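You operate a simulated robot arm through the tools that you are given. There is no shell and no other tool. Be economical: measure what you need, move in short steps, check, and stop when the job is done.

You are at the controls of a simulated two-armed robot. One attempt, no reset.

TASK
On the old table top, fold the blue tea towel in half, so that its two short edges meet.

It is judged by the outcome, as a careful person would: the job done as asked, and still so three seconds after it is handed in. It fails if anything else is knocked over, pushed out of place, dropped, spilled or broken. Flat cloth is picked up by pressing the open fingertips on it (5 to 10 N) and closing them slowly along it; thin cloth reads only 2 to 8 mm in the jaws.

THE ROBOT
Two 7-joint arms with four-finger grippers on one trunk, on a base that drives. Base frame: it is fixed to the floor where the robot stands at the start and does not move with it; the origin is under the middle of the robot, x ahead of it, y to its left, z up; the surface under the hand at the start is at about z = 0.8. Lengths are in m, angles in degrees, forces in N, time in s.
The left shoulder is at the start at [0.04, 0.181, 1.13], the right one opposite. With the tool pointing down near the work surface each hand reaches from about 0.32 to 0.84 m from the robot's upright axis, wherever it stands, measured 20 degrees to its own side. Places, roughly: old table top [0.5, -0.2, 0.8]. Payload 3.67 kg a hand.
Tool frame (each hand has its own): the origin (TCP) lies between the finger pads and is the grasp point; the fingertips stand 0.028 m ahead of it; z points along the fingers, y is the line along which they close. Largest opening 0.112 m; the body of the gripper starts 0.073 m behind the TCP.
Orientation is that of the tool frame in the base frame, as a unit quaternion [x, y, z, w]. With the fingers straight down and closing along the base's y, the tool's x points along the base's -x, its y along +y and its z along -z.

THE INTERFACE
- The arms move only by the tool send_rows. It takes "left_moves", "right_moves" or both (then of equal length, played together; a hand with none holds still); each is a list that holds one entry, the list of rows, each a list of 7 numbers: the shift along the base's x, y, z in m, then the turn, a rotation vector about the base's x, y, z in degrees, then the finger opening in m, from 0 to 0.112. In form: [[[tx, ty, tz, wx, wy, wz, gripper], ...]]. A call has 1 to 20 rows; each row is the pose to reach, as a shift and turn from the pose commanded when the call began. Rows are played at 5 a second. More than 0.05 m and 8.6 degrees between two rows, or a gripper value outside its range, and nothing of the call is played. Where a pose cannot be reached the arm comes as near as it can. A force on the tool above 40 N (or 10 N above the force at the start of the call, whichever is more), or a blocked arm, ends the call early, and 0.2 s more pass. Each finger halts on what it meets, pressing with about 32 N; the grip force reading is that of the motor and also rises with nothing between the fingers. The clock runs only during rows and for 0.2 s after the last one: add rows that repeat a pose to give the fingers time. The reply holds the time, the measured pose of the TCP, the force on the tool along the base axes, the opening and the grip force, in the units named above and with some noise, with the torque about the TCP (base axes, N m) and any sound that the robot's microphone picked up, and new pictures: "show" is both (left out), scene, wrist or none (wrist: the cameras of the hands that moved).
- Cameras (640 x 400 px; columns grow to the right, rows downward): "scene" is now at [0.0981, -0.0226, 1.3401]; the picture's right is [-0.29, -0.96, 0.00], its down [-0.70, 0.21, -0.68] and it looks along [0.65, -0.20, -0.73] (base axes); focal length 270 px, centre (320, 200). "left" rides on the left gripper at [0.06, 0.018, -0.104] in its tool frame; the picture's right is [-0.29, 0.96, 0.00], its down [-0.80, -0.24, -0.55] and it looks along [-0.53, -0.16, 0.83] (tool axes); focal length 234 px, centre (320, 200). "right" rides on the right gripper at [0.06, -0.018, -0.104] in its tool frame; the picture's right is [0.29, 0.96, 0.00], its down [-0.80, 0.24, -0.55] and it looks along [-0.53, 0.16, 0.83] (tool axes); focal length 234 px, centre (320, 200). There is no depth. A picture from a camera that has moved, and an enlarged one, comes with that camera's place and axes in the base frame and with its lens.
- raise_lower(by): slides the trunk up (or, below 0, down) by that many m; the arms and the scene camera ride with it, the base frame stays. It gives what a move gives, with no picture.
- steer(legs): drives the robot by 1 to 6 legs, each [ahead, left, turn to the left] in m, m and degrees, along the robot's own axes; the way and the turn of a leg run together, so that a leg with both is an arc; at most 1.5 m and 180 degrees a leg. The arms and the cameras ride along, it lands a little off, and it stops where it bumps. It gives what a move gives, and a new picture of the scene camera.
- aim_head(pan, tilt): turns the head with the scene camera to pan (to the left, within 86 degrees either way) and tilt (down, from -29 to 69), counted from straight ahead of the robot. It gives what a move gives, and a new picture of the scene camera.
- inspect(camera, box): a new picture of the part [left, top, right, bottom] of that camera's present view, enlarged. The clock stands still meanwhile.
- sign_off(): hands the job in; it is judged then, once.

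Go step by step. Nothing tells you exact positions but the pictures and the camera data: compare them with the known pose of the tool, close in by small moves and look again before you grip or let go. The budget is 120 turns and 260 pictures, counting those below and the enlarged ones. Unless the task says otherwise, let go and move clear before handing in, and close with one line.

The tools are called after ">>>" as a command line: name --argument value ..., lists and objects as JSON in quotes. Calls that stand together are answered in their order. send_rows: Moves the arms, as the interface text tells. Its arguments: {"type":"object","properties":{"left_moves":{"type":"array","items":{"type":"array","items":{"type":"array","items":{"type":"number"}}}},"right_moves":{"type":"array","items":{"type":"array","items":{"type":"array","items":{"type":"number"}}}},"show":{"type":"string","enum":["both","scene","wrist","none"]}},"required":[]} The other tools are called the same way: raise_lower (by) slides the trunk up or down; steer (legs) drives the base; aim_head (pan, tilt) turns the head that bears the scene camera; inspect (camera, box) takes an enlarged picture of a part of a camera's view; sign_off () hands the job in.

At the start:

```text
time: 0.0
left_ee_pos: [0.5056, 0.0452, 0.9682]
left_tool_rot: [0.0, 1.0, 0.0, 0.0]
left_force: [-0.5, -0.6, -0.1]
left_wrist_torque: [0.01, -0.03, -0.03]
left_width: 0.112
left_gripper_force: 0.1
right_ee_pos: [0.5639, -0.4342, 0.9785]
right_tool_rot: [0.0, 1.0, 0.0, -0.001]
right_force: [-0.5, -0.6, -0.3]
right_wrist_torque: [0.01, 0.0, 0.0]
right_width: 0.1119
right_gripper_force: 0.1
trunk travel left (down, up): [-0.25, 0.264]
robot x, y, heading: [0.0021, 0.0041, 0.0]
head pan, tilt: [-16.8, 47.1]
```

scene: 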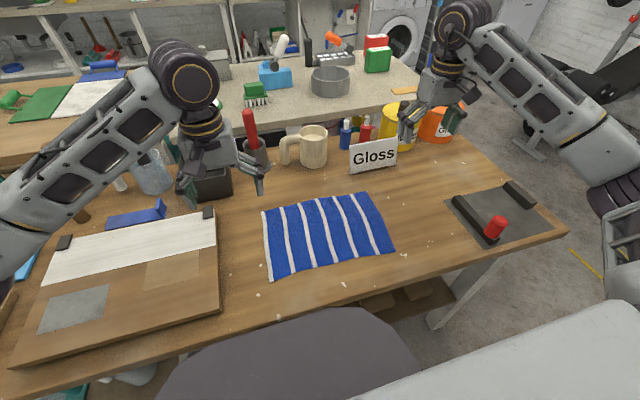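
right: 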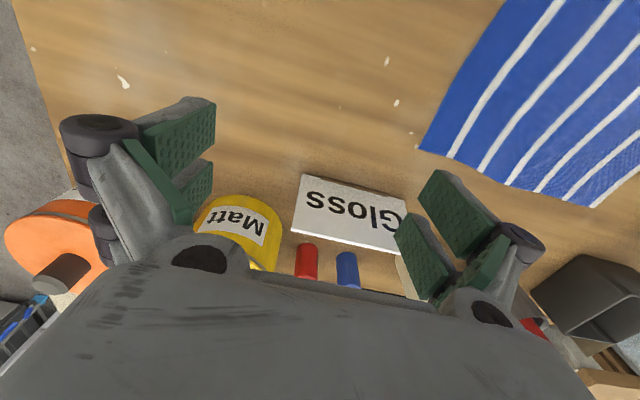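
left: 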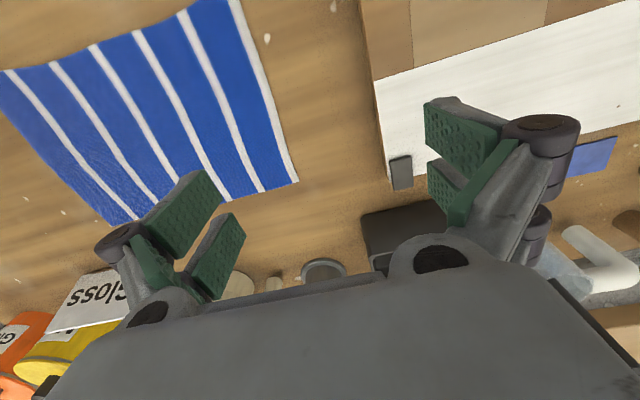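

The blue towel lies at about x 0.37–0.60, y -0.31–0.0, with its short edges at the left and right. I plan to lift the left edge with both hands (left hand on the far corner, right hand on the near one) and lay it on the right edge. First I'll bring the hands above those corners.

>>> send_rows --left_moves '[[[0.03, -0.03, 0, 0, 0, 0, 0.08], [0.06, -0.07, 0, 0, 0, 0, 0.05], [0.06, -0.07, 0, 0, 0, 0, 0.05], [0.06, -0.07, 0, 0, 0, 0, 0.05], [0.06, -0.07, 0, 0, 0, 0, 0.05], [0.06, -0.07, 0, 0, 0, 0, 0.05], [0.06, -0.07, 0, 0, 0, 0, 0.05], [0.06, -0.07, -0.02, 0, 0, 0, 0.05], [0.06, -0.07, -0.04, 0, 0, 0, 0.05], [0.06, -0.07, -0.06, 0, 0, 0, 0.05], [0.06, -0.07, -0.06, 0, 0, 0, 0.05], [0.06, -0.07, -0.06, 0, 0, 0, 0.05]]]' --right_moves '[[[-0.04, 0, 0, 0, 0, 0, 0.08], [-0.08, 0, 0, 0, 0, 0, 0.05], [-0.12, 0.02, 0, 0, 0, 0, 0.05], [-0.15, 0.055, 0, 0, 0, 0, 0.05], [-0.15, 0.1, 0, 0, 0, 0, 0.05], [-0.15, 0.145, 0, 0, 0, 0, 0.05], [-0.15, 0.19, 0, 0, 0, 0, 0.05], [-0.15, 0.235, 0, 0, 0, 0, 0.05], [-0.15, 0.28, 0, 0, 0, 0, 0.05], [-0.15, 0.32, 0, 0, 0, 0, 0.05], [-0.15, 0.36, -0.02, 0, 0, 0, 0.05], [-0.15, 0.4, -0.06, 0, 0, 0, 0.05]]]'

```text
refused: row 12 steps farther than a row can; nothing moved
```

The towel and arms are as before; the last row's step was too long, so I'm sending it again with smaller steps.

>>> send_rows --left_moves '[[[0.03, -0.03, 0, 0, 0, 0, 0.08], [0.06, -0.07, 0, 0, 0, 0, 0.05], [0.06, -0.07, 0, 0, 0, 0, 0.05], [0.06, -0.07, 0, 0, 0, 0, 0.05], [0.06, -0.07, 0, 0, 0, 0, 0.05], [0.06, -0.07, 0, 0, 0, 0, 0.05], [0.06, -0.07, 0, 0, 0, 0, 0.05], [0.06, -0.07, -0.02, 0, 0, 0, 0.05], [0.06, -0.07, -0.04, 0, 0, 0, 0.05], [0.06, -0.07, -0.06, 0, 0, 0, 0.05], [0.06, -0.07, -0.06, 0, 0, 0, 0.05], [0.06, -0.07, -0.06, 0, 0, 0, 0.05]]]' --right_moves '[[[-0.04, 0, 0, 0, 0, 0, 0.08], [-0.08, 0, 0, 0, 0, 0, 0.05], [-0.12, 0.02, 0, 0, 0, 0, 0.05], [-0.15, 0.055, 0, 0, 0, 0, 0.05], [-0.15, 0.1, 0, 0, 0, 0, 0.05], [-0.15, 0.145, 0, 0, 0, 0, 0.05], [-0.15, 0.19, 0, 0, 0, 0, 0.05], [-0.15, 0.235, 0, 0, 0, 0, 0.05], [-0.15, 0.28, 0, 0, 0, 0, 0.05], [-0.15, 0.32, -0.02, 0, 0, 0, 0.05], [-0.15, 0.36, -0.04, 0, 0, 0, 0.05], [-0.15, 0.4, -0.06, 0, 0, 0, 0.05]]]'

```text
time: 2.6
left_ee_pos: [0.5658, -0.0247, 0.9074]
left_tool_rot: [-0.001, 1.0, 0.0, 0.001]
left_force: [0.1, 0.7, 0.6]
left_wrist_torque: [-0.01, 0.03, -0.03]
left_width: 0.0501
left_gripper_force: 0.1
right_ee_pos: [0.4146, -0.0321, 0.9184]
right_tool_rot: [0.001, 1.0, 0.0, 0.0]
right_force: [0.1, -0.1, -0.1]
right_wrist_torque: [-0.02, 0.01, 0.0]
right_width: 0.0501
right_gripper_force: 0.2
trunk travel left (down, up): [-0.25, 0.264]
robot x, y, heading: [0.0024, 0.0008, 0.0]
head pan, tilt: [-16.8, 47.1]
camera scene: at [0.0987, -0.0213, 1.34], right [-0.29, -0.96, 0.0], down [-0.7, 0.21, -0.68], along [0.65, -0.2, -0.73], focal length 270 px, centre (320, 200)
camera right: at [0.3546, -0.0514, 1.0223], right [-0.29, 0.96, 0.0], down [0.8, 0.24, 0.55], along [0.53, 0.16, -0.83], focal length 234 px, centre (320, 200)
camera left: at [0.5061, -0.0075, 1.0114], right [0.29, 0.96, 0.0], down [0.8, -0.24, 0.55], along [0.53, -0.16, -0.83], focal length 234 px, centre (320, 200)
```

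scene: 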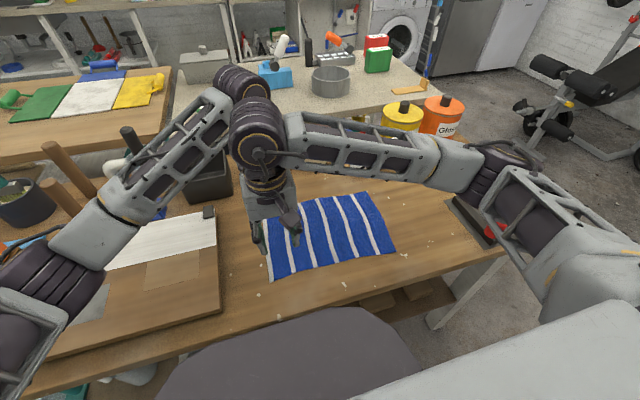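
right: 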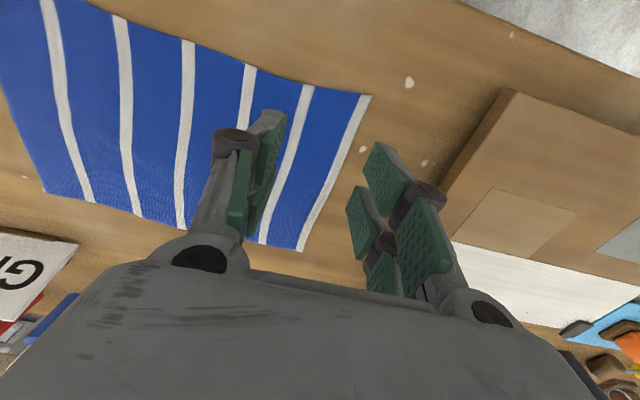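
left: 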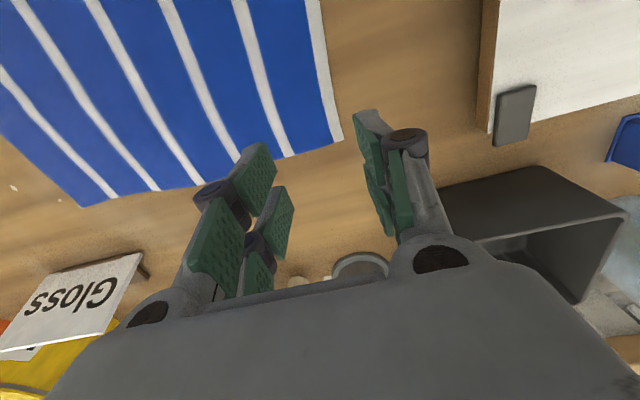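

The wrist views agree that the left edge runs from about (0.377, 0.002) to (0.581, -0.010). I'll line the fingers up just inside that edge and go down to just above the cloth.

>>> send_rows --left_moves '[[[0, -0.007, -0.03, 0, 0, 0, 0.026], [0, -0.007, -0.055, 0, 0, 0, 0.026], [0, -0.007, -0.07, 0, 0, 0, 0.026], [0, -0.007, -0.07, 0, 0, 0, 0.026]]]' --right_moves '[[[-0.02, 0.01, -0.03, 0, 0, 0, 0.026], [-0.02, 0.011, -0.06, 0, 0, 0, 0.026], [-0.02, 0.011, -0.08, 0, 0, 0, 0.026], [-0.02, 0.011, -0.08, 0, 0, 0, 0.026]]]'

```text
time: 3.6
left_ee_pos: [0.5642, -0.0318, 0.837]
left_tool_rot: [0.0, 1.0, 0.0, 0.0]
left_force: [0.3, 0.2, 0.2]
left_wrist_torque: [0.02, -0.01, 0.01]
left_width: 0.026
left_gripper_force: 0.1
right_ee_pos: [0.3943, -0.0222, 0.8381]
right_tool_rot: [0.001, 1.0, 0.0, 0.0]
right_force: [-0.4, -0.7, -1.2]
right_wrist_torque: [-0.03, -0.02, -0.01]
right_width: 0.0261
right_gripper_force: 0.1
trunk travel left (down, up): [-0.25, 0.264]
robot x, y, heading: [0.0006, 0.0, 0.3]
head pan, tilt: [-16.8, 47.1]
camera scene: at [0.0981, -0.0224, 1.3401], right [-0.29, -0.96, 0.0], down [-0.7, 0.21, -0.68], along [0.65, -0.2, -0.73], focal length 270 px, centre (320, 200)
camera right: at [0.3344, -0.0419, 0.9431], right [-0.29, 0.96, 0.0], down [0.8, 0.24, 0.55], along [0.53, 0.16, -0.83], focal length 234 px, centre (320, 200)
camera left: at [0.5062, -0.0148, 0.9415], right [0.29, 0.96, 0.0], down [0.8, -0.24, 0.55], along [0.53, -0.16, -0.83], focal length 234 px, centre (320, 200)
```

scene: 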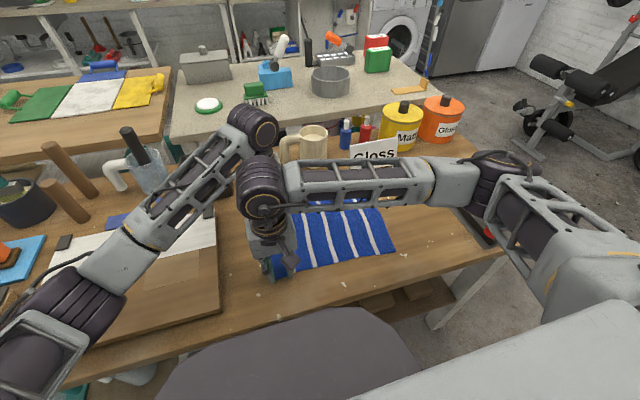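
right: 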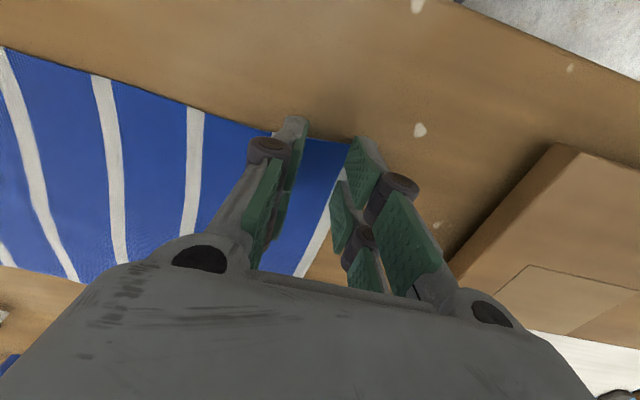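
left: 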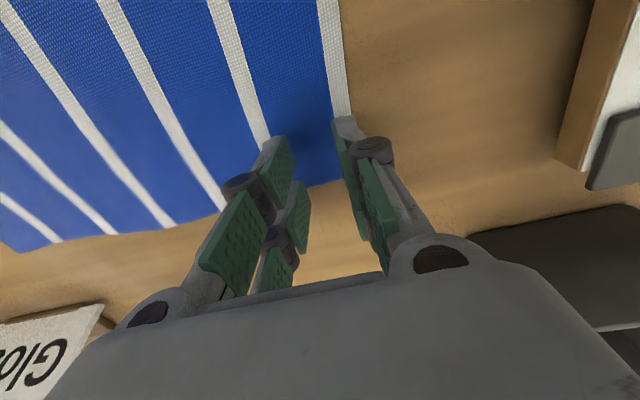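

The fingertips hover about 9 mm above the cloth near the corners. I'll look closer at both before pressing.

>>> inspect --camera "right" --box '[220, 80, 460, 230]'

>>> inspect --camera "left" --box '[200, 80, 440, 230]'

```text
2.67 times, centred on (340, 155) of right
camera zoom: at [0.3344, -0.0419, 0.9431], right [-0.29, 0.96, 0.0], down [0.8, 0.24, 0.55], along [0.53, 0.16, -0.83], focal length 624 px, centre (267, 320)
```

zoom: 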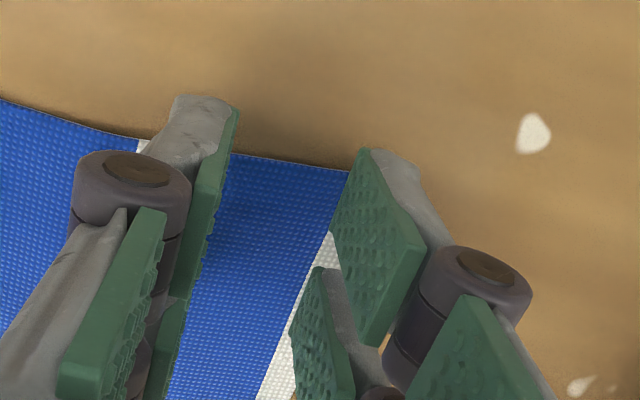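

```text
2.67 times, centred on (320, 155) of left
camera zoom: at [0.5062, -0.0148, 0.9415], right [0.29, 0.96, 0.0], down [0.8, -0.24, 0.55], along [0.53, -0.16, -0.83], focal length 624 px, centre (320, 320)
```

zoom: 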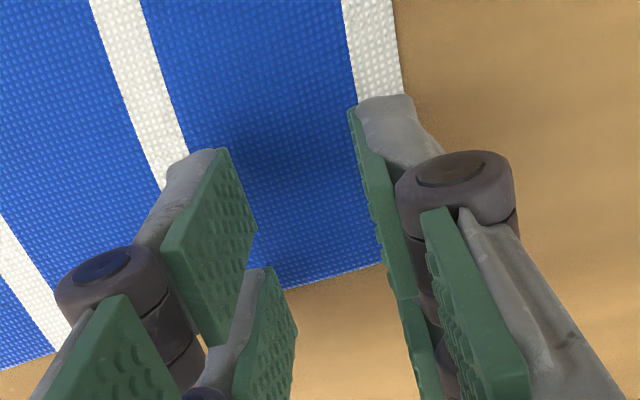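

The right fingertip overhangs the near edge slightly. I'll shift both hands a little inward from the corners, then press down slowly.

>>> send_rows --left_moves '[[[-0.01, 0, 0, 0, 0, 0, 0.026], [-0.01, 0, -0.004, 0, 0, 0, 0.026], [-0.01, 0, -0.007, 0, 0, 0, 0.026], [-0.01, 0, -0.009, 0, 0, 0, 0.026], [-0.01, 0, -0.009, 0, 0, 0, 0.026]]]' --right_moves '[[[0.014, 0, 0, 0, 0, 0, 0.026], [0.014, -0.001, -0.004, 0, 0, 0, 0.026], [0.014, -0.001, -0.008, 0, 0, 0, 0.026], [0.014, -0.001, -0.01, 0, 0, 0, 0.026], [0.014, -0.001, -0.01, 0, 0, 0, 0.026]]]' --show "none"

```text
time: 4.8
left_ee_pos: [0.5552, -0.0317, 0.8281]
left_tool_rot: [-0.001, 1.0, -0.001, 0.0]
left_force: [1.0, 0.2, 0.7]
left_wrist_torque: [0.02, 0.01, 0.02]
left_width: 0.026
left_gripper_force: 0.0
right_ee_pos: [0.4083, -0.0231, 0.8297]
right_tool_rot: [0.0, 1.0, 0.0, 0.001]
right_force: [-0.3, 1.2, 1.0]
right_wrist_torque: [0.0, 0.0, -0.02]
right_width: 0.0264
right_gripper_force: 0.0
trunk travel left (down, up): [-0.25, 0.264]
robot x, y, heading: [-0.0048, 0.0015, 0.2]
head pan, tilt: [-16.8, 47.1]
```

Both hands are just about touching now. I'll press down 2 mm more and read the force.

>>> send_rows --left_moves '[[[0, 0, -0.001, 0, 0, 0, 0.026], [0, 0, -0.002, 0, 0, 0, 0.026], [0, 0, -0.002, 0, 0, 0, 0.026]]]' --right_moves '[[[0, 0, -0.001, 0, 0, 0, 0.026], [0, 0, -0.002, 0, 0, 0, 0.026], [0, 0, -0.002, 0, 0, 0, 0.026]]]' --show "none"

```text
time: 5.6
left_ee_pos: [0.5544, -0.0323, 0.8285]
left_tool_rot: [0.0, 1.0, 0.0, 0.001]
left_force: [1.4, 1.0, 6.5]
left_wrist_torque: [0.1, -0.03, 0.01]
left_width: 0.0261
left_gripper_force: 0.0
right_ee_pos: [0.4067, -0.0234, 0.8291]
right_tool_rot: [0.0, 1.0, 0.001, 0.002]
right_force: [1.9, -1.7, 23.0]
right_wrist_torque: [-0.05, 0.19, 0.05]
right_width: 0.0261
right_gripper_force: 0.1
trunk travel left (down, up): [-0.25, 0.264]
robot x, y, heading: [-0.002, 0.0009, -0.1]
head pan, tilt: [-16.8, 47.1]
```

The left presses at 6.5 N, which is good, but the right at 23 N is too hard. I'll ease the right up a little.

>>> send_rows --left_moves '[[[0, 0, 0, 0, 0, 0, 0.026], [0, 0, 0, 0, 0, 0, 0.026]]]' --right_moves '[[[0, 0, 0.0014, 0, 0, 0, 0.026], [0, 0, 0.0014, 0, 0, 0, 0.026]]]' --show "none"

```text
time: 6.2
left_ee_pos: [0.5555, -0.0316, 0.8283]
left_tool_rot: [0.0, 1.0, -0.001, 0.001]
left_force: [1.1, 0.0, 11.8]
left_wrist_torque: [0.14, -0.08, 0.0]
left_width: 0.0258
left_gripper_force: 0.1
right_ee_pos: [0.4078, -0.0227, 0.8287]
right_tool_rot: [0.0, 1.0, 0.0, 0.001]
right_force: [3.2, 0.8, 14.5]
right_wrist_torque: [0.12, 0.0, -0.08]
right_width: 0.0259
right_gripper_force: 0.0
trunk travel left (down, up): [-0.25, 0.264]
robot x, y, heading: [-0.0002, -0.0004, -0.1]
head pan, tilt: [-16.8, 47.1]
```

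The forces are about 12 and 14 N. I'll ease off slightly and close the fingers slowly along the cloth.

>>> send_rows --left_moves '[[[0, 0, 0.0004, 0, 0, 0, 0.026], [0, 0, 0.0004, 0, 0, 0, 0.023], [0, 0, 0.0004, 0, 0, 0, 0.02], [0, 0, 0.0004, 0, 0, 0, 0.017], [0, 0, 0.0004, 0, 0, 0, 0.014], [0, 0, 0.0004, 0, 0, 0, 0.011], [0, 0, 0.0004, 0, 0, 0, 0.008], [0, 0, 0.0004, 0, 0, 0, 0.005], [0, 0, 0.0004, 0, 0, 0, 0.002], [0, 0, 0.0004, 0, 0, 0, 0.0], [0, 0, 0.0004, 0, 0, 0, 0.0]]]' --right_moves '[[[0, 0, 0.0006, 0, 0, 0, 0.026], [0, 0, 0.0006, 0, 0, 0, 0.023], [0, 0, 0.0006, 0, 0, 0, 0.02], [0, 0, 0.0006, 0, 0, 0, 0.017], [0, 0, 0.0006, 0, 0, 0, 0.014], [0, 0, 0.0006, 0, 0, 0, 0.011], [0, 0, 0.0006, 0, 0, 0, 0.008], [0, 0, 0.0006, 0, 0, 0, 0.005], [0, 0, 0.0006, 0, 0, 0, 0.002], [0, 0, 0.0006, 0, 0, 0, 0.0], [0, 0, 0.0006, 0, 0, 0, 0.0]]]' --show "wrist"

```text
time: 8.6
left_ee_pos: [0.5561, -0.0319, 0.8283]
left_tool_rot: [0.0, 1.0, 0.0, 0.0]
left_force: [-0.5, 0.1, 1.3]
left_wrist_torque: [0.0, -0.02, -0.01]
left_width: 0.0019
left_gripper_force: 30.7
right_ee_pos: [0.4083, -0.0236, 0.8295]
right_tool_rot: [0.001, 1.0, -0.001, 0.001]
right_force: [-0.4, 0.4, 1.1]
right_wrist_torque: [0.01, -0.05, -0.02]
right_width: 0.0023
right_gripper_force: 30.0
trunk travel left (down, up): [-0.25, 0.264]
robot x, y, heading: [0.0016, -0.0029, -0.1]
head pan, tilt: [-16.8, 47.1]
camera right: at [0.3485, -0.0433, 0.933], right [-0.29, 0.96, 0.0], down [0.8, 0.24, 0.55], along [0.53, 0.16, -0.83], focal length 234 px, centre (320, 200)
camera left: at [0.4961, -0.015, 0.9312], right [0.29, 0.96, 0.0], down [0.8, -0.24, 0.55], along [0.53, -0.16, -0.83], focal length 234 px, centre (320, 200)
```

right: 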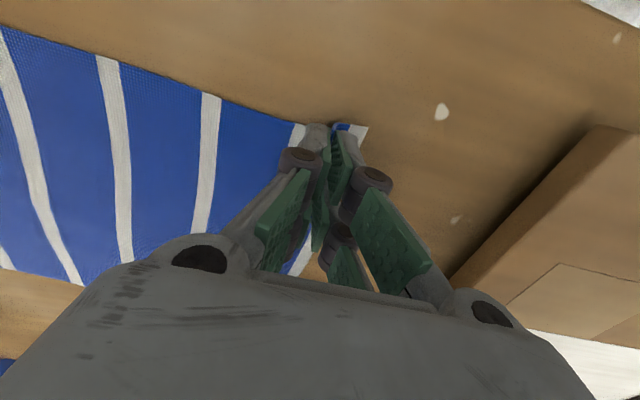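
left: 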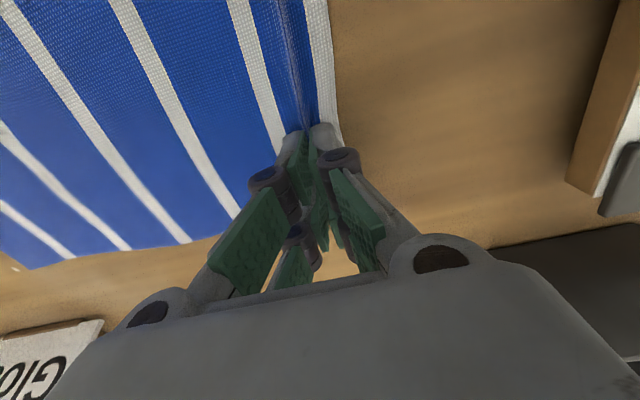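

Both hands hold a pinched ridge about 2 mm thick. I'll do a small test lift, moving slightly inward.

>>> send_rows --left_moves '[[[0, 0, 0.01, 0, 0, 0, 0], [0, -0.005, 0.025, 0, 0, 0, 0], [0, -0.012, 0.045, 0, 0, 0, 0], [0, -0.02, 0.06, 0, 0, 0, 0]]]' --right_moves '[[[0, 0, 0.01, 0, 0, 0, 0], [0, -0.005, 0.025, 0, 0, 0, 0], [0, -0.012, 0.045, 0, 0, 0, 0], [0, -0.02, 0.06, 0, 0, 0, 0]]]'

```text
time: 9.6
left_ee_pos: [0.5551, -0.0539, 0.8886]
left_tool_rot: [0.0, 1.0, 0.001, 0.0]
left_force: [-0.1, 0.3, -1.0]
left_wrist_torque: [0.0, -0.01, 0.02]
left_width: 0.0029
left_gripper_force: 35.0
right_ee_pos: [0.407, -0.0434, 0.8878]
right_tool_rot: [0.0, 1.0, 0.001, -0.001]
right_force: [-0.1, -0.1, 1.4]
right_wrist_torque: [0.01, 0.0, 0.0]
right_width: 0.0023
right_gripper_force: 32.6
trunk travel left (down, up): [-0.25, 0.264]
robot x, y, heading: [0.0018, 0.0009, 0.0]
head pan, tilt: [-16.8, 47.1]
camera scene: at [0.0978, -0.0232, 1.3401], right [-0.29, -0.96, 0.0], down [-0.7, 0.21, -0.68], along [0.65, -0.2, -0.73], focal length 270 px, centre (320, 200)
camera right: at [0.348, -0.0632, 0.993], right [-0.29, 0.96, 0.0], down [0.8, 0.24, 0.55], along [0.53, 0.16, -0.83], focal length 234 px, centre (320, 200)
camera left: at [0.496, -0.036, 0.9909], right [0.29, 0.96, 0.0], down [0.8, -0.24, 0.55], along [0.53, -0.16, -0.83], focal length 234 px, centre (320, 200)
```

scene: 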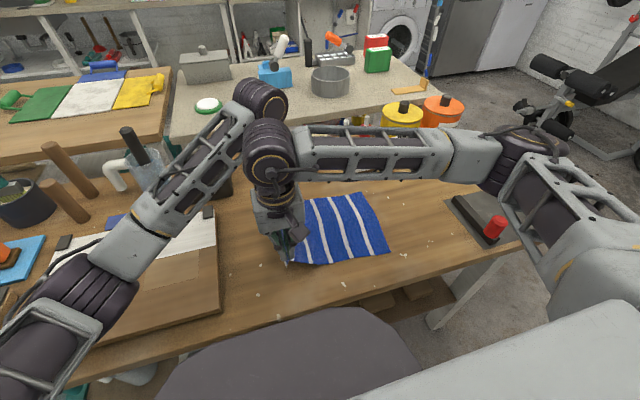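
right: 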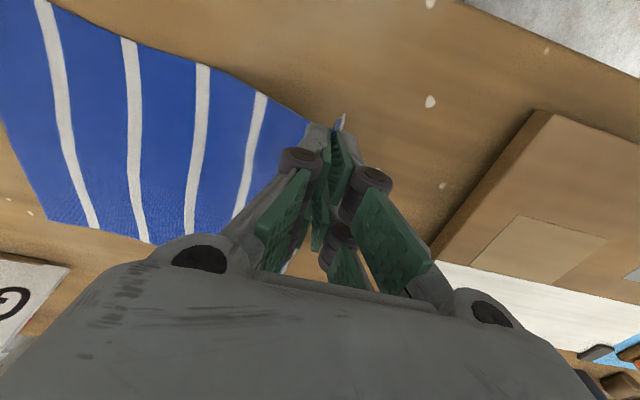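
left: 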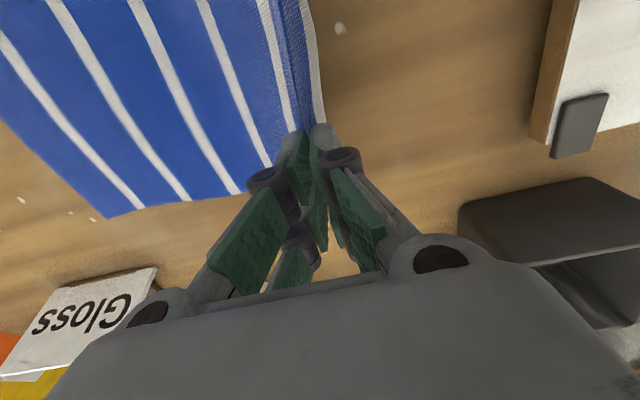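

The test lift holds, but the edge sticks out about 1.2 cm past the grip and would end up turned back after the fold. I'll set it back down, release and grip again closer to the edge.

>>> send_rows --left_moves '[[[0, 0.01, -0.02, 0, 0, 0, 0], [0, 0.018, -0.04, 0, 0, 0, 0], [0, 0.02, -0.059, 0, 0, 0, 0], [0, 0.02, -0.059, 0, 0, 0, 0.006], [0, 0.02, -0.059, 0, 0, 0, 0.016], [0, 0.02, -0.059, 0, 0, 0, 0.026], [0, 0.02, -0.045, 0, 0, 0, 0.026], [0, 0.02, -0.03, 0, 0, 0, 0.026]]]' --right_moves '[[[0, 0.01, -0.02, 0, 0, 0, 0], [0, 0.018, -0.04, 0, 0, 0, 0], [0, 0.02, -0.059, 0, 0, 0, 0], [0, 0.02, -0.059, 0, 0, 0, 0.006], [0, 0.02, -0.059, 0, 0, 0, 0.016], [0, 0.02, -0.059, 0, 0, 0, 0.026], [0, 0.02, -0.045, 0, 0, 0, 0.026], [0, 0.02, -0.03, 0, 0, 0, 0.026]]]' --show "wrist"

```text
time: 11.4
left_ee_pos: [0.5552, -0.0326, 0.857]
left_tool_rot: [0.001, 1.0, 0.0, 0.0]
left_force: [0.0, 0.0, -0.2]
left_wrist_torque: [0.0, -0.02, 0.0]
left_width: 0.026
left_gripper_force: 0.1
right_ee_pos: [0.409, -0.0228, 0.8589]
right_tool_rot: [0.0, 1.0, 0.0, 0.0]
right_force: [-0.3, -0.7, -0.5]
right_wrist_torque: [-0.01, 0.0, 0.01]
right_width: 0.0257
right_gripper_force: 0.1
trunk travel left (down, up): [-0.25, 0.264]
robot x, y, heading: [0.003, -0.0009, -0.1]
head pan, tilt: [-16.8, 47.1]
camera right: at [0.3481, -0.0426, 0.9628], right [-0.29, 0.96, 0.0], down [0.8, 0.24, 0.55], along [0.53, 0.16, -0.83], focal length 234 px, centre (320, 200)
camera left: at [0.4963, -0.0152, 0.9616], right [0.29, 0.96, 0.0], down [0.8, -0.24, 0.55], along [0.53, -0.16, -0.83], focal length 234 px, centre (320, 200)
```

right: 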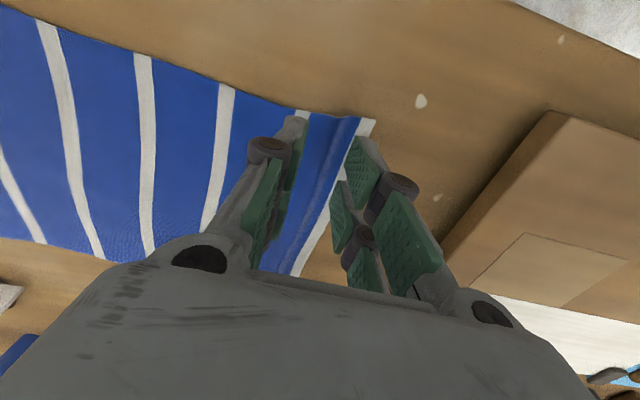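
left: 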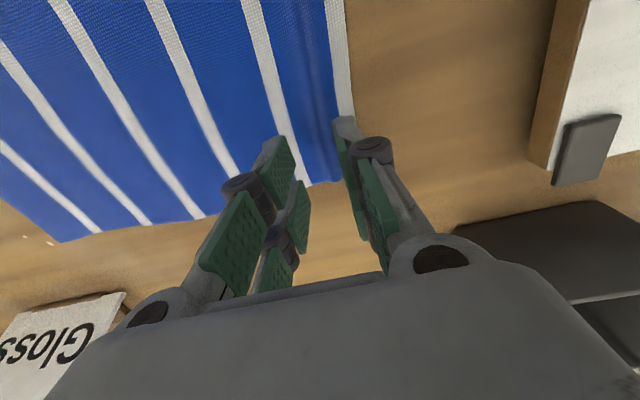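

The cloth is released with only a soft ridge. I'll shift both hands 8–10 mm outward so the outer finger only just catches the edge, then press and close again.

>>> send_rows --left_moves '[[[0, 0.008, 0, 0, 0, 0, 0.026], [0, 0.008, -0.015, 0, 0, 0, 0.026], [0, 0.008, -0.025, 0, 0, 0, 0.026], [0, 0.008, -0.029, 0, 0, 0, 0.026], [0, 0.008, -0.03, 0, 0, 0, 0.026], [0, 0.008, -0.03, 0, 0, 0, 0.026]]]' --right_moves '[[[0, 0.01, 0, 0, 0, 0, 0.026], [0, 0.01, -0.015, 0, 0, 0, 0.026], [0, 0.01, -0.025, 0, 0, 0, 0.026], [0, 0.01, -0.029, 0, 0, 0, 0.026], [0, 0.01, -0.03, 0, 0, 0, 0.026], [0, 0.01, -0.03, 0, 0, 0, 0.026]]]' --show "wrist"

```text
time: 12.8
left_ee_pos: [0.5547, -0.0239, 0.8284]
left_tool_rot: [0.0, 1.0, -0.001, 0.001]
left_force: [1.5, 1.8, 7.9]
left_wrist_torque: [0.14, -0.03, -0.02]
left_width: 0.0263
left_gripper_force: 0.1
right_ee_pos: [0.4071, -0.0147, 0.8298]
right_tool_rot: [0.0, 1.0, 0.0, 0.0]
right_force: [0.1, 0.1, 2.1]
right_wrist_torque: [-0.01, 0.01, 0.01]
right_width: 0.026
right_gripper_force: 0.2
trunk travel left (down, up): [-0.25, 0.264]
robot x, y, heading: [0.0009, -0.0041, 0.1]
head pan, tilt: [-16.8, 47.1]
camera right: at [0.3478, -0.0331, 0.9332], right [-0.29, 0.96, 0.0], down [0.8, 0.24, 0.55], along [0.53, 0.16, -0.83], focal length 234 px, centre (320, 200)
camera left: at [0.4961, -0.0071, 0.9322], right [0.29, 0.96, 0.0], down [0.8, -0.24, 0.56], along [0.53, -0.16, -0.83], focal length 234 px, centre (320, 200)
```

right: 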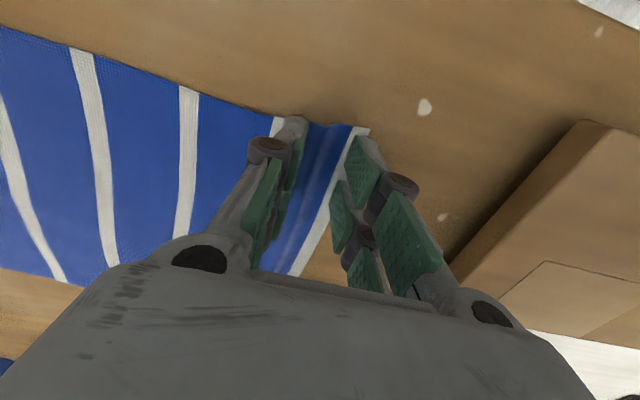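
left: 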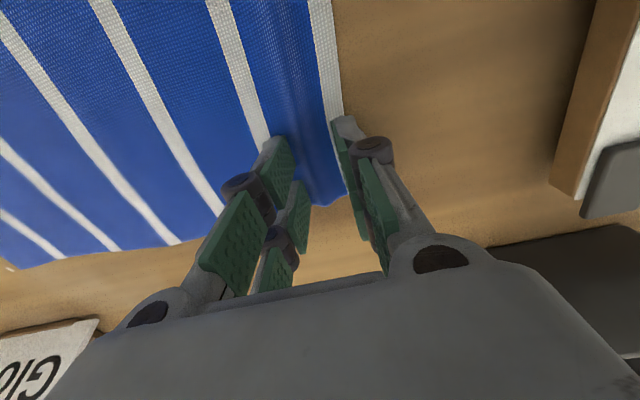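

The fingertips sit right at the edge. I'll zoom in on both before closing.

>>> inspect --camera "right" --box '[260, 90, 420, 190]'

>>> inspect --camera "left" --box '[240, 80, 400, 180]'

```text
4.00 times, centred on (340, 140) of right
camera zoom: at [0.3478, -0.0331, 0.9332], right [-0.29, 0.96, 0.0], down [0.8, 0.24, 0.55], along [0.53, 0.16, -0.83], focal length 937 px, centre (240, 440)
```

zoom: 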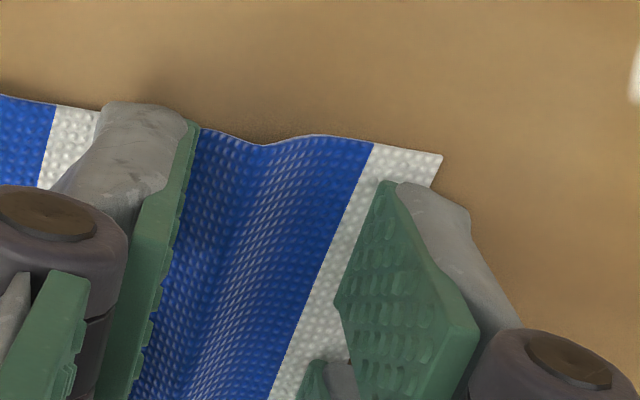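

```text
4.00 times, centred on (320, 130) of left
camera zoom: at [0.4961, -0.0071, 0.9322], right [0.29, 0.96, 0.0], down [0.8, -0.24, 0.56], along [0.53, -0.16, -0.83], focal length 937 px, centre (320, 480)
```

zoom: 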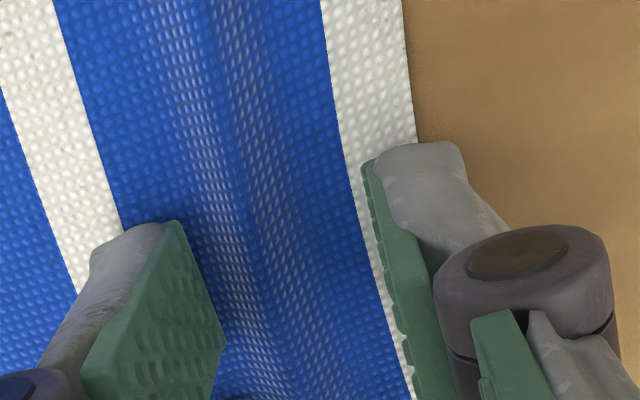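

Both are placed well, with only about 5 mm of edge under the outer fingers. I'll press slightly harder on the right and close slowly.

>>> send_rows --left_moves '[[[0, 0, 0, 0, 0, 0, 0.026], [0, 0, 0, 0, 0, 0, 0.023], [0, 0, 0, 0, 0, 0, 0.02], [0, 0, 0, 0, 0, 0, 0.017], [0, 0, 0, 0, 0, 0, 0.014], [0, 0, 0, 0, 0, 0, 0.011], [0, 0, 0, 0, 0, 0, 0.008], [0, 0, 0, 0, 0, 0, 0.005], [0, 0, 0, 0, 0, 0, 0.002], [0, 0, 0, 0, 0, 0, 0], [0, 0, 0, 0, 0, 0, 0]]]' --right_moves '[[[0, 0, -0.0008, 0, 0, 0, 0.026], [0, 0, -0.0008, 0, 0, 0, 0.023], [0, 0, -0.0008, 0, 0, 0, 0.02], [0, 0, -0.0008, 0, 0, 0, 0.017], [0, 0, -0.0008, 0, 0, 0, 0.014], [0, 0, -0.0008, 0, 0, 0, 0.011], [0, 0, -0.0008, 0, 0, 0, 0.008], [0, 0, -0.0008, 0, 0, 0, 0.005], [0, 0, -0.0008, 0, 0, 0, 0.002], [0, 0, -0.0008, 0, 0, 0, 0], [0, 0, -0.0008, 0, 0, 0, 0]]]' --show "wrist"

```text
time: 15.2
left_ee_pos: [0.5553, -0.0234, 0.8277]
left_tool_rot: [0.0, 1.0, 0.0, 0.0]
left_force: [-0.4, -0.3, 3.0]
left_wrist_torque: [0.05, -0.02, -0.03]
left_width: 0.0022
left_gripper_force: 33.8
right_ee_pos: [0.4077, -0.0144, 0.827]
right_tool_rot: [-0.001, 1.0, 0.0, 0.0]
right_force: [-0.6, -0.6, 1.8]
right_wrist_torque: [0.01, -0.01, 0.01]
right_width: 0.0025
right_gripper_force: 29.7
trunk travel left (down, up): [-0.25, 0.264]
robot x, y, heading: [0.0016, 0.001, -0.1]
head pan, tilt: [-16.8, 47.1]
camera right: at [0.3483, -0.0333, 0.9322], right [-0.29, 0.96, 0.0], down [0.8, 0.24, 0.55], along [0.53, 0.16, -0.83], focal length 234 px, centre (320, 200)
camera left: at [0.4963, -0.0072, 0.9312], right [0.29, 0.96, 0.0], down [0.8, -0.24, 0.55], along [0.53, -0.16, -0.83], focal length 234 px, centre (320, 200)
```

right: 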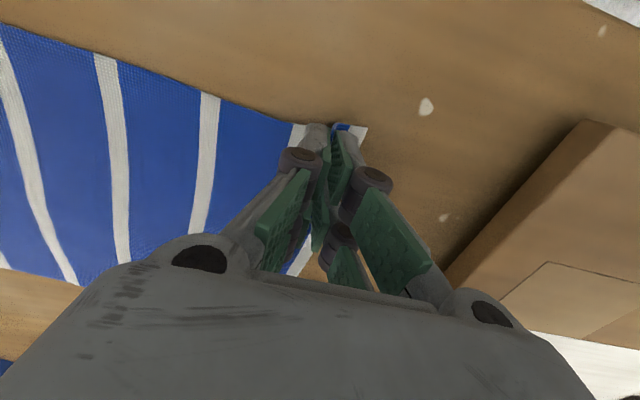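
left: 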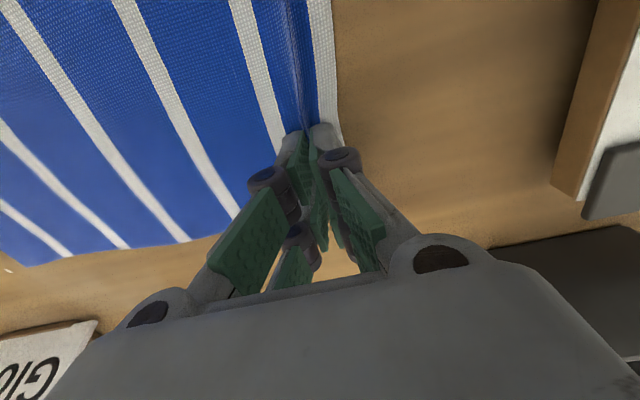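

The pinch looks much like the first one. I'll zoom in to see how much lip is left.

>>> inspect --camera "right" --box '[260, 90, 420, 190]'

>>> inspect --camera "left" --box '[240, 60, 400, 160]'

```text
4.00 times, centred on (340, 140) of right
camera zoom: at [0.3483, -0.0333, 0.9322], right [-0.29, 0.96, 0.0], down [0.8, 0.24, 0.55], along [0.53, 0.16, -0.83], focal length 937 px, centre (240, 440)
```

zoom: 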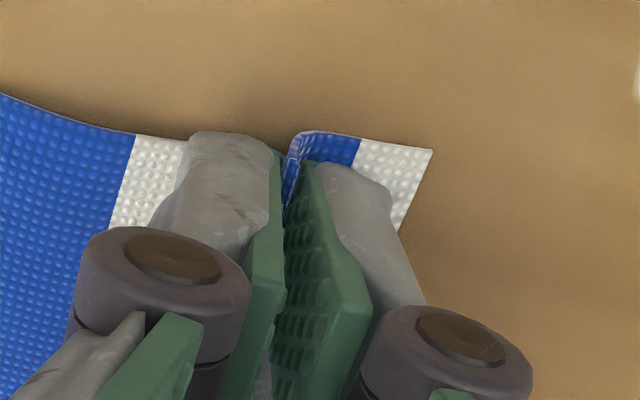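

```text
4.00 times, centred on (320, 110) of left
camera zoom: at [0.4963, -0.0072, 0.9312], right [0.29, 0.96, 0.0], down [0.8, -0.24, 0.55], along [0.53, -0.16, -0.83], focal length 937 px, centre (320, 560)
```

zoom: 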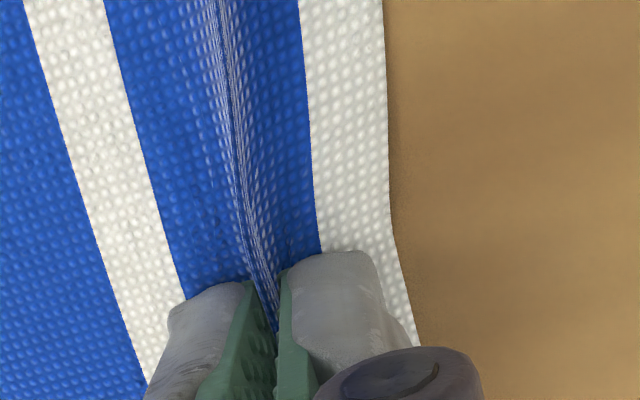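

The fingers slide over the cloth and meet at the middle, leaving a lip of about 1.5 cm. I'll release and try with the closing line only about 5 mm inside the edge.

>>> send_rows --left_moves '[[[0, 0, 0.0005, 0, 0, 0, 0.006], [0, 0, 0.0005, 0, 0, 0, 0.016], [0, 0, 0.0005, 0, 0, 0, 0.026], [0, 0, 0.015, 0, 0, 0, 0.026], [0, 0.011, 0.015, 0, 0, 0, 0.026], [0, 0.011, 0.008, 0, 0, 0, 0.026]]]' --right_moves '[[[0, 0, 0.0005, 0, 0, 0, 0.006], [0, 0, 0.0005, 0, 0, 0, 0.016], [0, 0, 0.0005, 0, 0, 0, 0.026], [0, 0, 0.015, 0, 0, 0, 0.026], [0, 0.011, 0.015, 0, 0, 0, 0.026], [0, 0.011, 0.008, 0, 0, 0, 0.026]]]' --show "none"

>>> inspect --camera "right" --box '[260, 90, 420, 190]'

>>> inspect --camera "left" --box '[240, 80, 400, 180]'

```text
time: 16.6
left_ee_pos: [0.5547, -0.0152, 0.8352]
left_tool_rot: [0.0, 1.0, 0.0, 0.001]
left_force: [-0.7, -0.5, 0.1]
left_wrist_torque: [0.02, -0.02, 0.04]
left_width: 0.0257
left_gripper_force: 0.1
right_ee_pos: [0.4081, -0.0028, 0.8366]
right_tool_rot: [0.0, 1.0, 0.0, 0.0]
right_force: [0.0, 0.1, 0.0]
right_wrist_torque: [-0.01, -0.01, -0.02]
right_width: 0.0261
right_gripper_force: 0.1
trunk travel left (down, up): [-0.25, 0.264]
robot x, y, heading: [0.0006, -0.0006, -0.1]
head pan, tilt: [-16.8, 47.1]
```

```text
4.00 times, centred on (340, 140) of right
camera zoom: at [0.3485, -0.0228, 0.9405], right [-0.29, 0.96, 0.0], down [0.8, 0.24, 0.55], along [0.53, 0.16, -0.83], focal length 937 px, centre (240, 440)
```

zoom: 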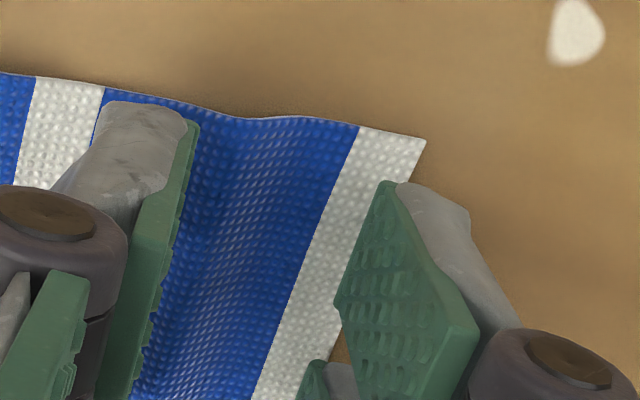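

```text
4.00 times, centred on (320, 130) of left
camera zoom: at [0.496, 0.0035, 0.9385], right [0.29, 0.96, 0.0], down [0.8, -0.24, 0.55], along [0.53, -0.16, -0.83], focal length 937 px, centre (320, 480)
```

zoom: 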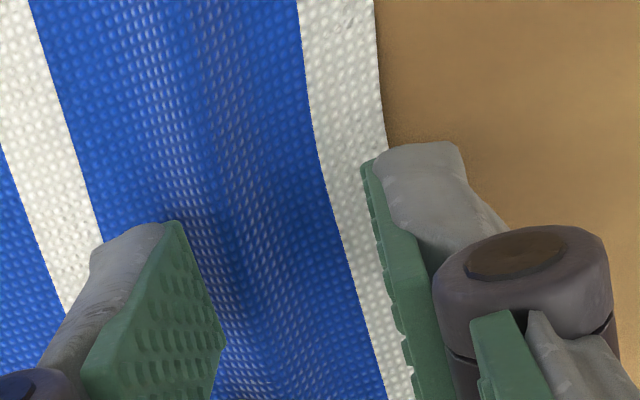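

The towel edge has crept outward with the ridge, to about y 0.013 on the right and 0.003 on the left. I'll move both hands 11 mm farther out, press and close.

>>> send_rows --left_moves '[[[0, 0.011, 0, 0, 0, 0, 0.026], [0, 0.011, -0.004, 0, 0, 0, 0.026], [0, 0.011, -0.0075, 0, 0, 0, 0.026], [0, 0.011, -0.008, 0, 0, 0, 0.026], [0, 0.011, -0.008, 0, 0, 0, 0.026]]]' --right_moves '[[[0, 0.011, 0, 0, 0, 0, 0.026], [0, 0.011, -0.004, 0, 0, 0, 0.026], [0, 0.011, -0.0075, 0, 0, 0, 0.026], [0, 0.011, -0.008, 0, 0, 0, 0.026], [0, 0.011, -0.008, 0, 0, 0, 0.026]]]' --show "none"

>>> inspect --camera "right" --box '[260, 90, 420, 190]'

>>> inspect --camera "left" --box '[240, 80, 400, 180]'

```text
time: 17.8
left_ee_pos: [0.5553, -0.0012, 0.8282]
left_tool_rot: [0.001, 1.0, 0.0, 0.002]
left_force: [1.5, -1.4, 8.5]
left_wrist_torque: [-0.2, -0.12, 0.0]
left_width: 0.0264
left_gripper_force: 0.3
right_ee_pos: [0.4071, 0.0086, 0.8286]
right_tool_rot: [0.0, 1.0, 0.0, 0.001]
right_force: [0.8, -0.1, 5.8]
right_wrist_torque: [-0.17, 0.02, 0.06]
right_width: 0.0264
right_gripper_force: 0.6
trunk travel left (down, up): [-0.25, 0.264]
robot x, y, heading: [0.0032, 0.0031, 0.1]
head pan, tilt: [-16.8, 47.1]
```

```text
4.00 times, centred on (340, 140) of right
camera zoom: at [0.3481, -0.0109, 0.9328], right [-0.29, 0.96, 0.0], down [0.8, 0.24, 0.56], along [0.53, 0.16, -0.83], focal length 937 px, centre (240, 440)
```

zoom: 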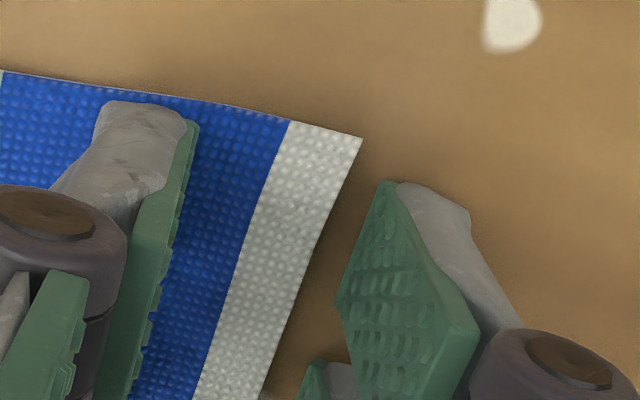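

```text
4.00 times, centred on (320, 130) of left
camera zoom: at [0.4956, 0.0149, 0.932], right [0.29, 0.96, 0.0], down [0.8, -0.24, 0.56], along [0.53, -0.16, -0.83], focal length 937 px, centre (320, 480)
```

zoom: 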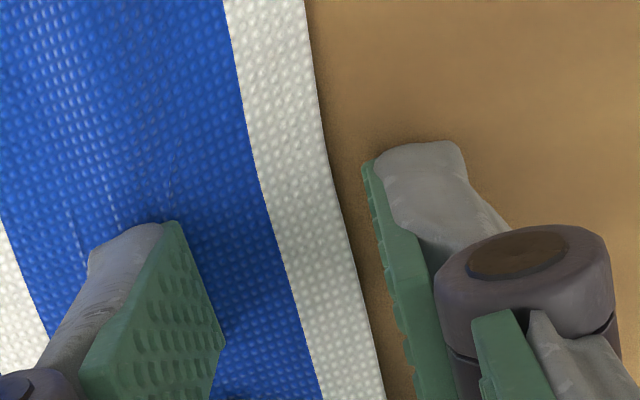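

The outer fingers are just off the cloth and the inner ones press on it. I'll close slowly and look.

>>> send_rows --left_moves '[[[0, 0, 0, 0, 0, 0, 0.023], [0, 0, 0, 0, 0, 0, 0.02], [0, 0, 0, 0, 0, 0, 0.017], [0, 0, 0, 0, 0, 0, 0.014], [0, 0, 0, 0, 0, 0, 0.011], [0, 0, 0, 0, 0, 0, 0.008], [0, 0, 0, 0, 0, 0, 0.005], [0, 0, 0, 0, 0, 0, 0.002], [0, 0, 0, 0, 0, 0, 0], [0, 0, 0, 0, 0, 0, 0]]]' --right_moves '[[[0, 0, 0, 0, 0, 0, 0.023], [0, 0, 0, 0, 0, 0, 0.02], [0, 0, 0, 0, 0, 0, 0.017], [0, 0, 0, 0, 0, 0, 0.014], [0, 0, 0, 0, 0, 0, 0.011], [0, 0, 0, 0, 0, 0, 0.008], [0, 0, 0, 0, 0, 0, 0.005], [0, 0, 0, 0, 0, 0, 0.002], [0, 0, 0, 0, 0, 0, 0], [0, 0, 0, 0, 0, 0, 0]]]' --show "none"

>>> inspect --camera "right" --box '[260, 90, 420, 190]'

>>> inspect --camera "left" --box '[240, 80, 400, 180]'

```text
time: 20.0
left_ee_pos: [0.5546, -0.0017, 0.8278]
left_tool_rot: [0.0, 1.0, 0.0, 0.0]
left_force: [-1.1, 0.7, 6.4]
left_wrist_torque: [-0.02, 0.14, 0.01]
left_width: 0.0024
left_gripper_force: 32.7
right_ee_pos: [0.4083, 0.0096, 0.8287]
right_tool_rot: [0.0, 1.0, 0.0, 0.0]
right_force: [-0.8, 1.4, 0.8]
right_wrist_torque: [0.05, 0.02, -0.01]
right_width: 0.0019
right_gripper_force: 29.3
trunk travel left (down, up): [-0.25, 0.264]
robot x, y, heading: [0.0003, -0.0021, 0.1]
head pan, tilt: [-16.8, 47.1]
```

```text
4.00 times, centred on (340, 140) of right
camera zoom: at [0.3483, -0.011, 0.9323], right [-0.29, 0.96, 0.0], down [0.8, 0.24, 0.55], along [0.53, 0.16, -0.83], focal length 937 px, centre (240, 440)
```

zoom: 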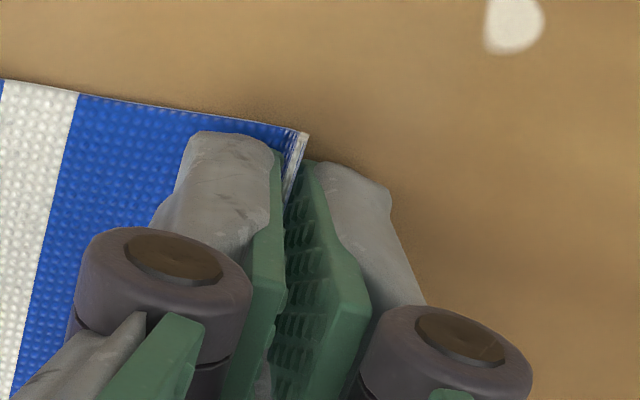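

```text
4.00 times, centred on (320, 130) of left
camera zoom: at [0.4958, 0.015, 0.9309], right [0.29, 0.96, 0.0], down [0.8, -0.24, 0.55], along [0.53, -0.16, -0.83], focal length 937 px, centre (320, 480)
```

zoom: 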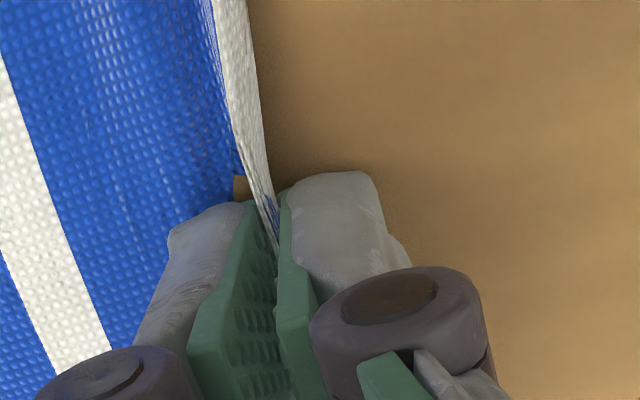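

Both jaws now hold the edge itself, standing upright with no lip. I'll lift and swing to the top of the arc, then check.

>>> send_rows --left_moves '[[[0, -0.002, 0.021, 0, 0, 0, 0], [0, -0.007, 0.042, 0, 0, 0, 0], [0, -0.015, 0.061, 0, 0, 0, 0], [0, -0.027, 0.079, 0, 0, 0, 0], [0, -0.041, 0.095, 0, 0, 0, 0], [0, -0.058, 0.109, 0, 0, 0, 0], [0, -0.076, 0.12, 0, 0, 0, 0], [0, -0.097, 0.128, 0, 0, 0, 0]]]' --right_moves '[[[0, -0.002, 0.021, 0, 0, 0, 0], [0, -0.007, 0.042, 0, 0, 0, 0], [0, -0.015, 0.061, 0, 0, 0, 0], [0, -0.027, 0.079, 0, 0, 0, 0], [0, -0.041, 0.095, 0, 0, 0, 0], [0, -0.058, 0.109, 0, 0, 0, 0], [0, -0.076, 0.12, 0, 0, 0, 0], [0, -0.097, 0.128, 0, 0, 0, 0]]]'

```text
time: 21.8
left_ee_pos: [0.5544, -0.1012, 0.9557]
left_tool_rot: [0.0, 1.0, 0.002, 0.0]
left_force: [-1.8, -0.3, -1.0]
left_wrist_torque: [0.03, 0.02, -0.03]
left_width: 0.0035
left_gripper_force: 35.1
right_ee_pos: [0.4073, -0.0894, 0.9562]
right_tool_rot: [0.0, 1.0, 0.001, 0.001]
right_force: [0.8, -1.0, -0.1]
right_wrist_torque: [0.06, -0.04, -0.02]
right_width: 0.0021
right_gripper_force: 29.3
trunk travel left (down, up): [-0.25, 0.264]
robot x, y, heading: [-0.0002, -0.0016, 0.2]
head pan, tilt: [-16.8, 47.1]
camera scene: at [0.0976, -0.0243, 1.3401], right [-0.29, -0.96, 0.0], down [-0.7, 0.21, -0.68], along [0.65, -0.2, -0.73], focal length 270 px, centre (320, 200)
camera right: at [0.3483, -0.1097, 1.0604], right [-0.29, 0.96, 0.0], down [0.8, 0.24, 0.55], along [0.53, 0.16, -0.83], focal length 234 px, centre (320, 200)
camera left: at [0.4955, -0.0841, 1.0596], right [0.29, 0.96, 0.0], down [0.8, -0.24, 0.55], along [0.53, -0.16, -0.83], focal length 234 px, centre (320, 200)
```

scene: 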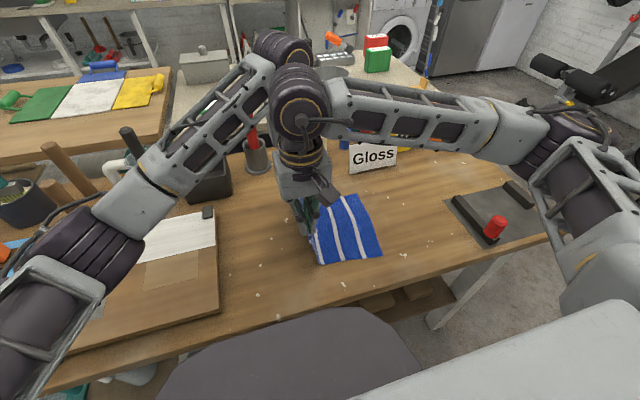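
right: 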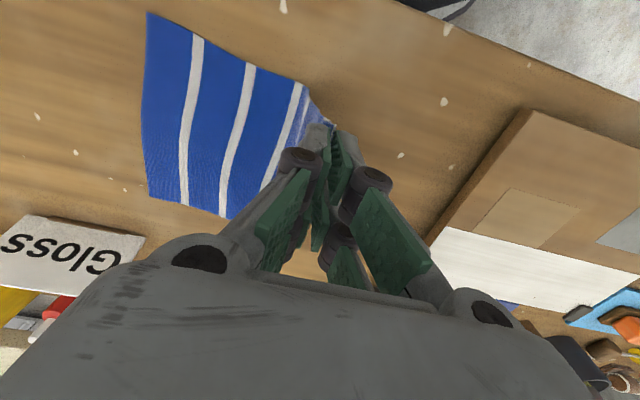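
left: 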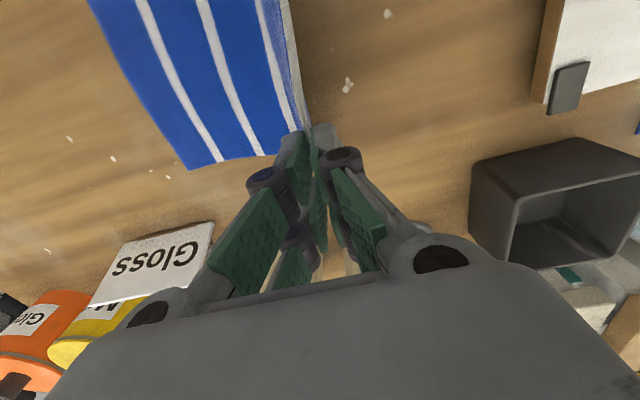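

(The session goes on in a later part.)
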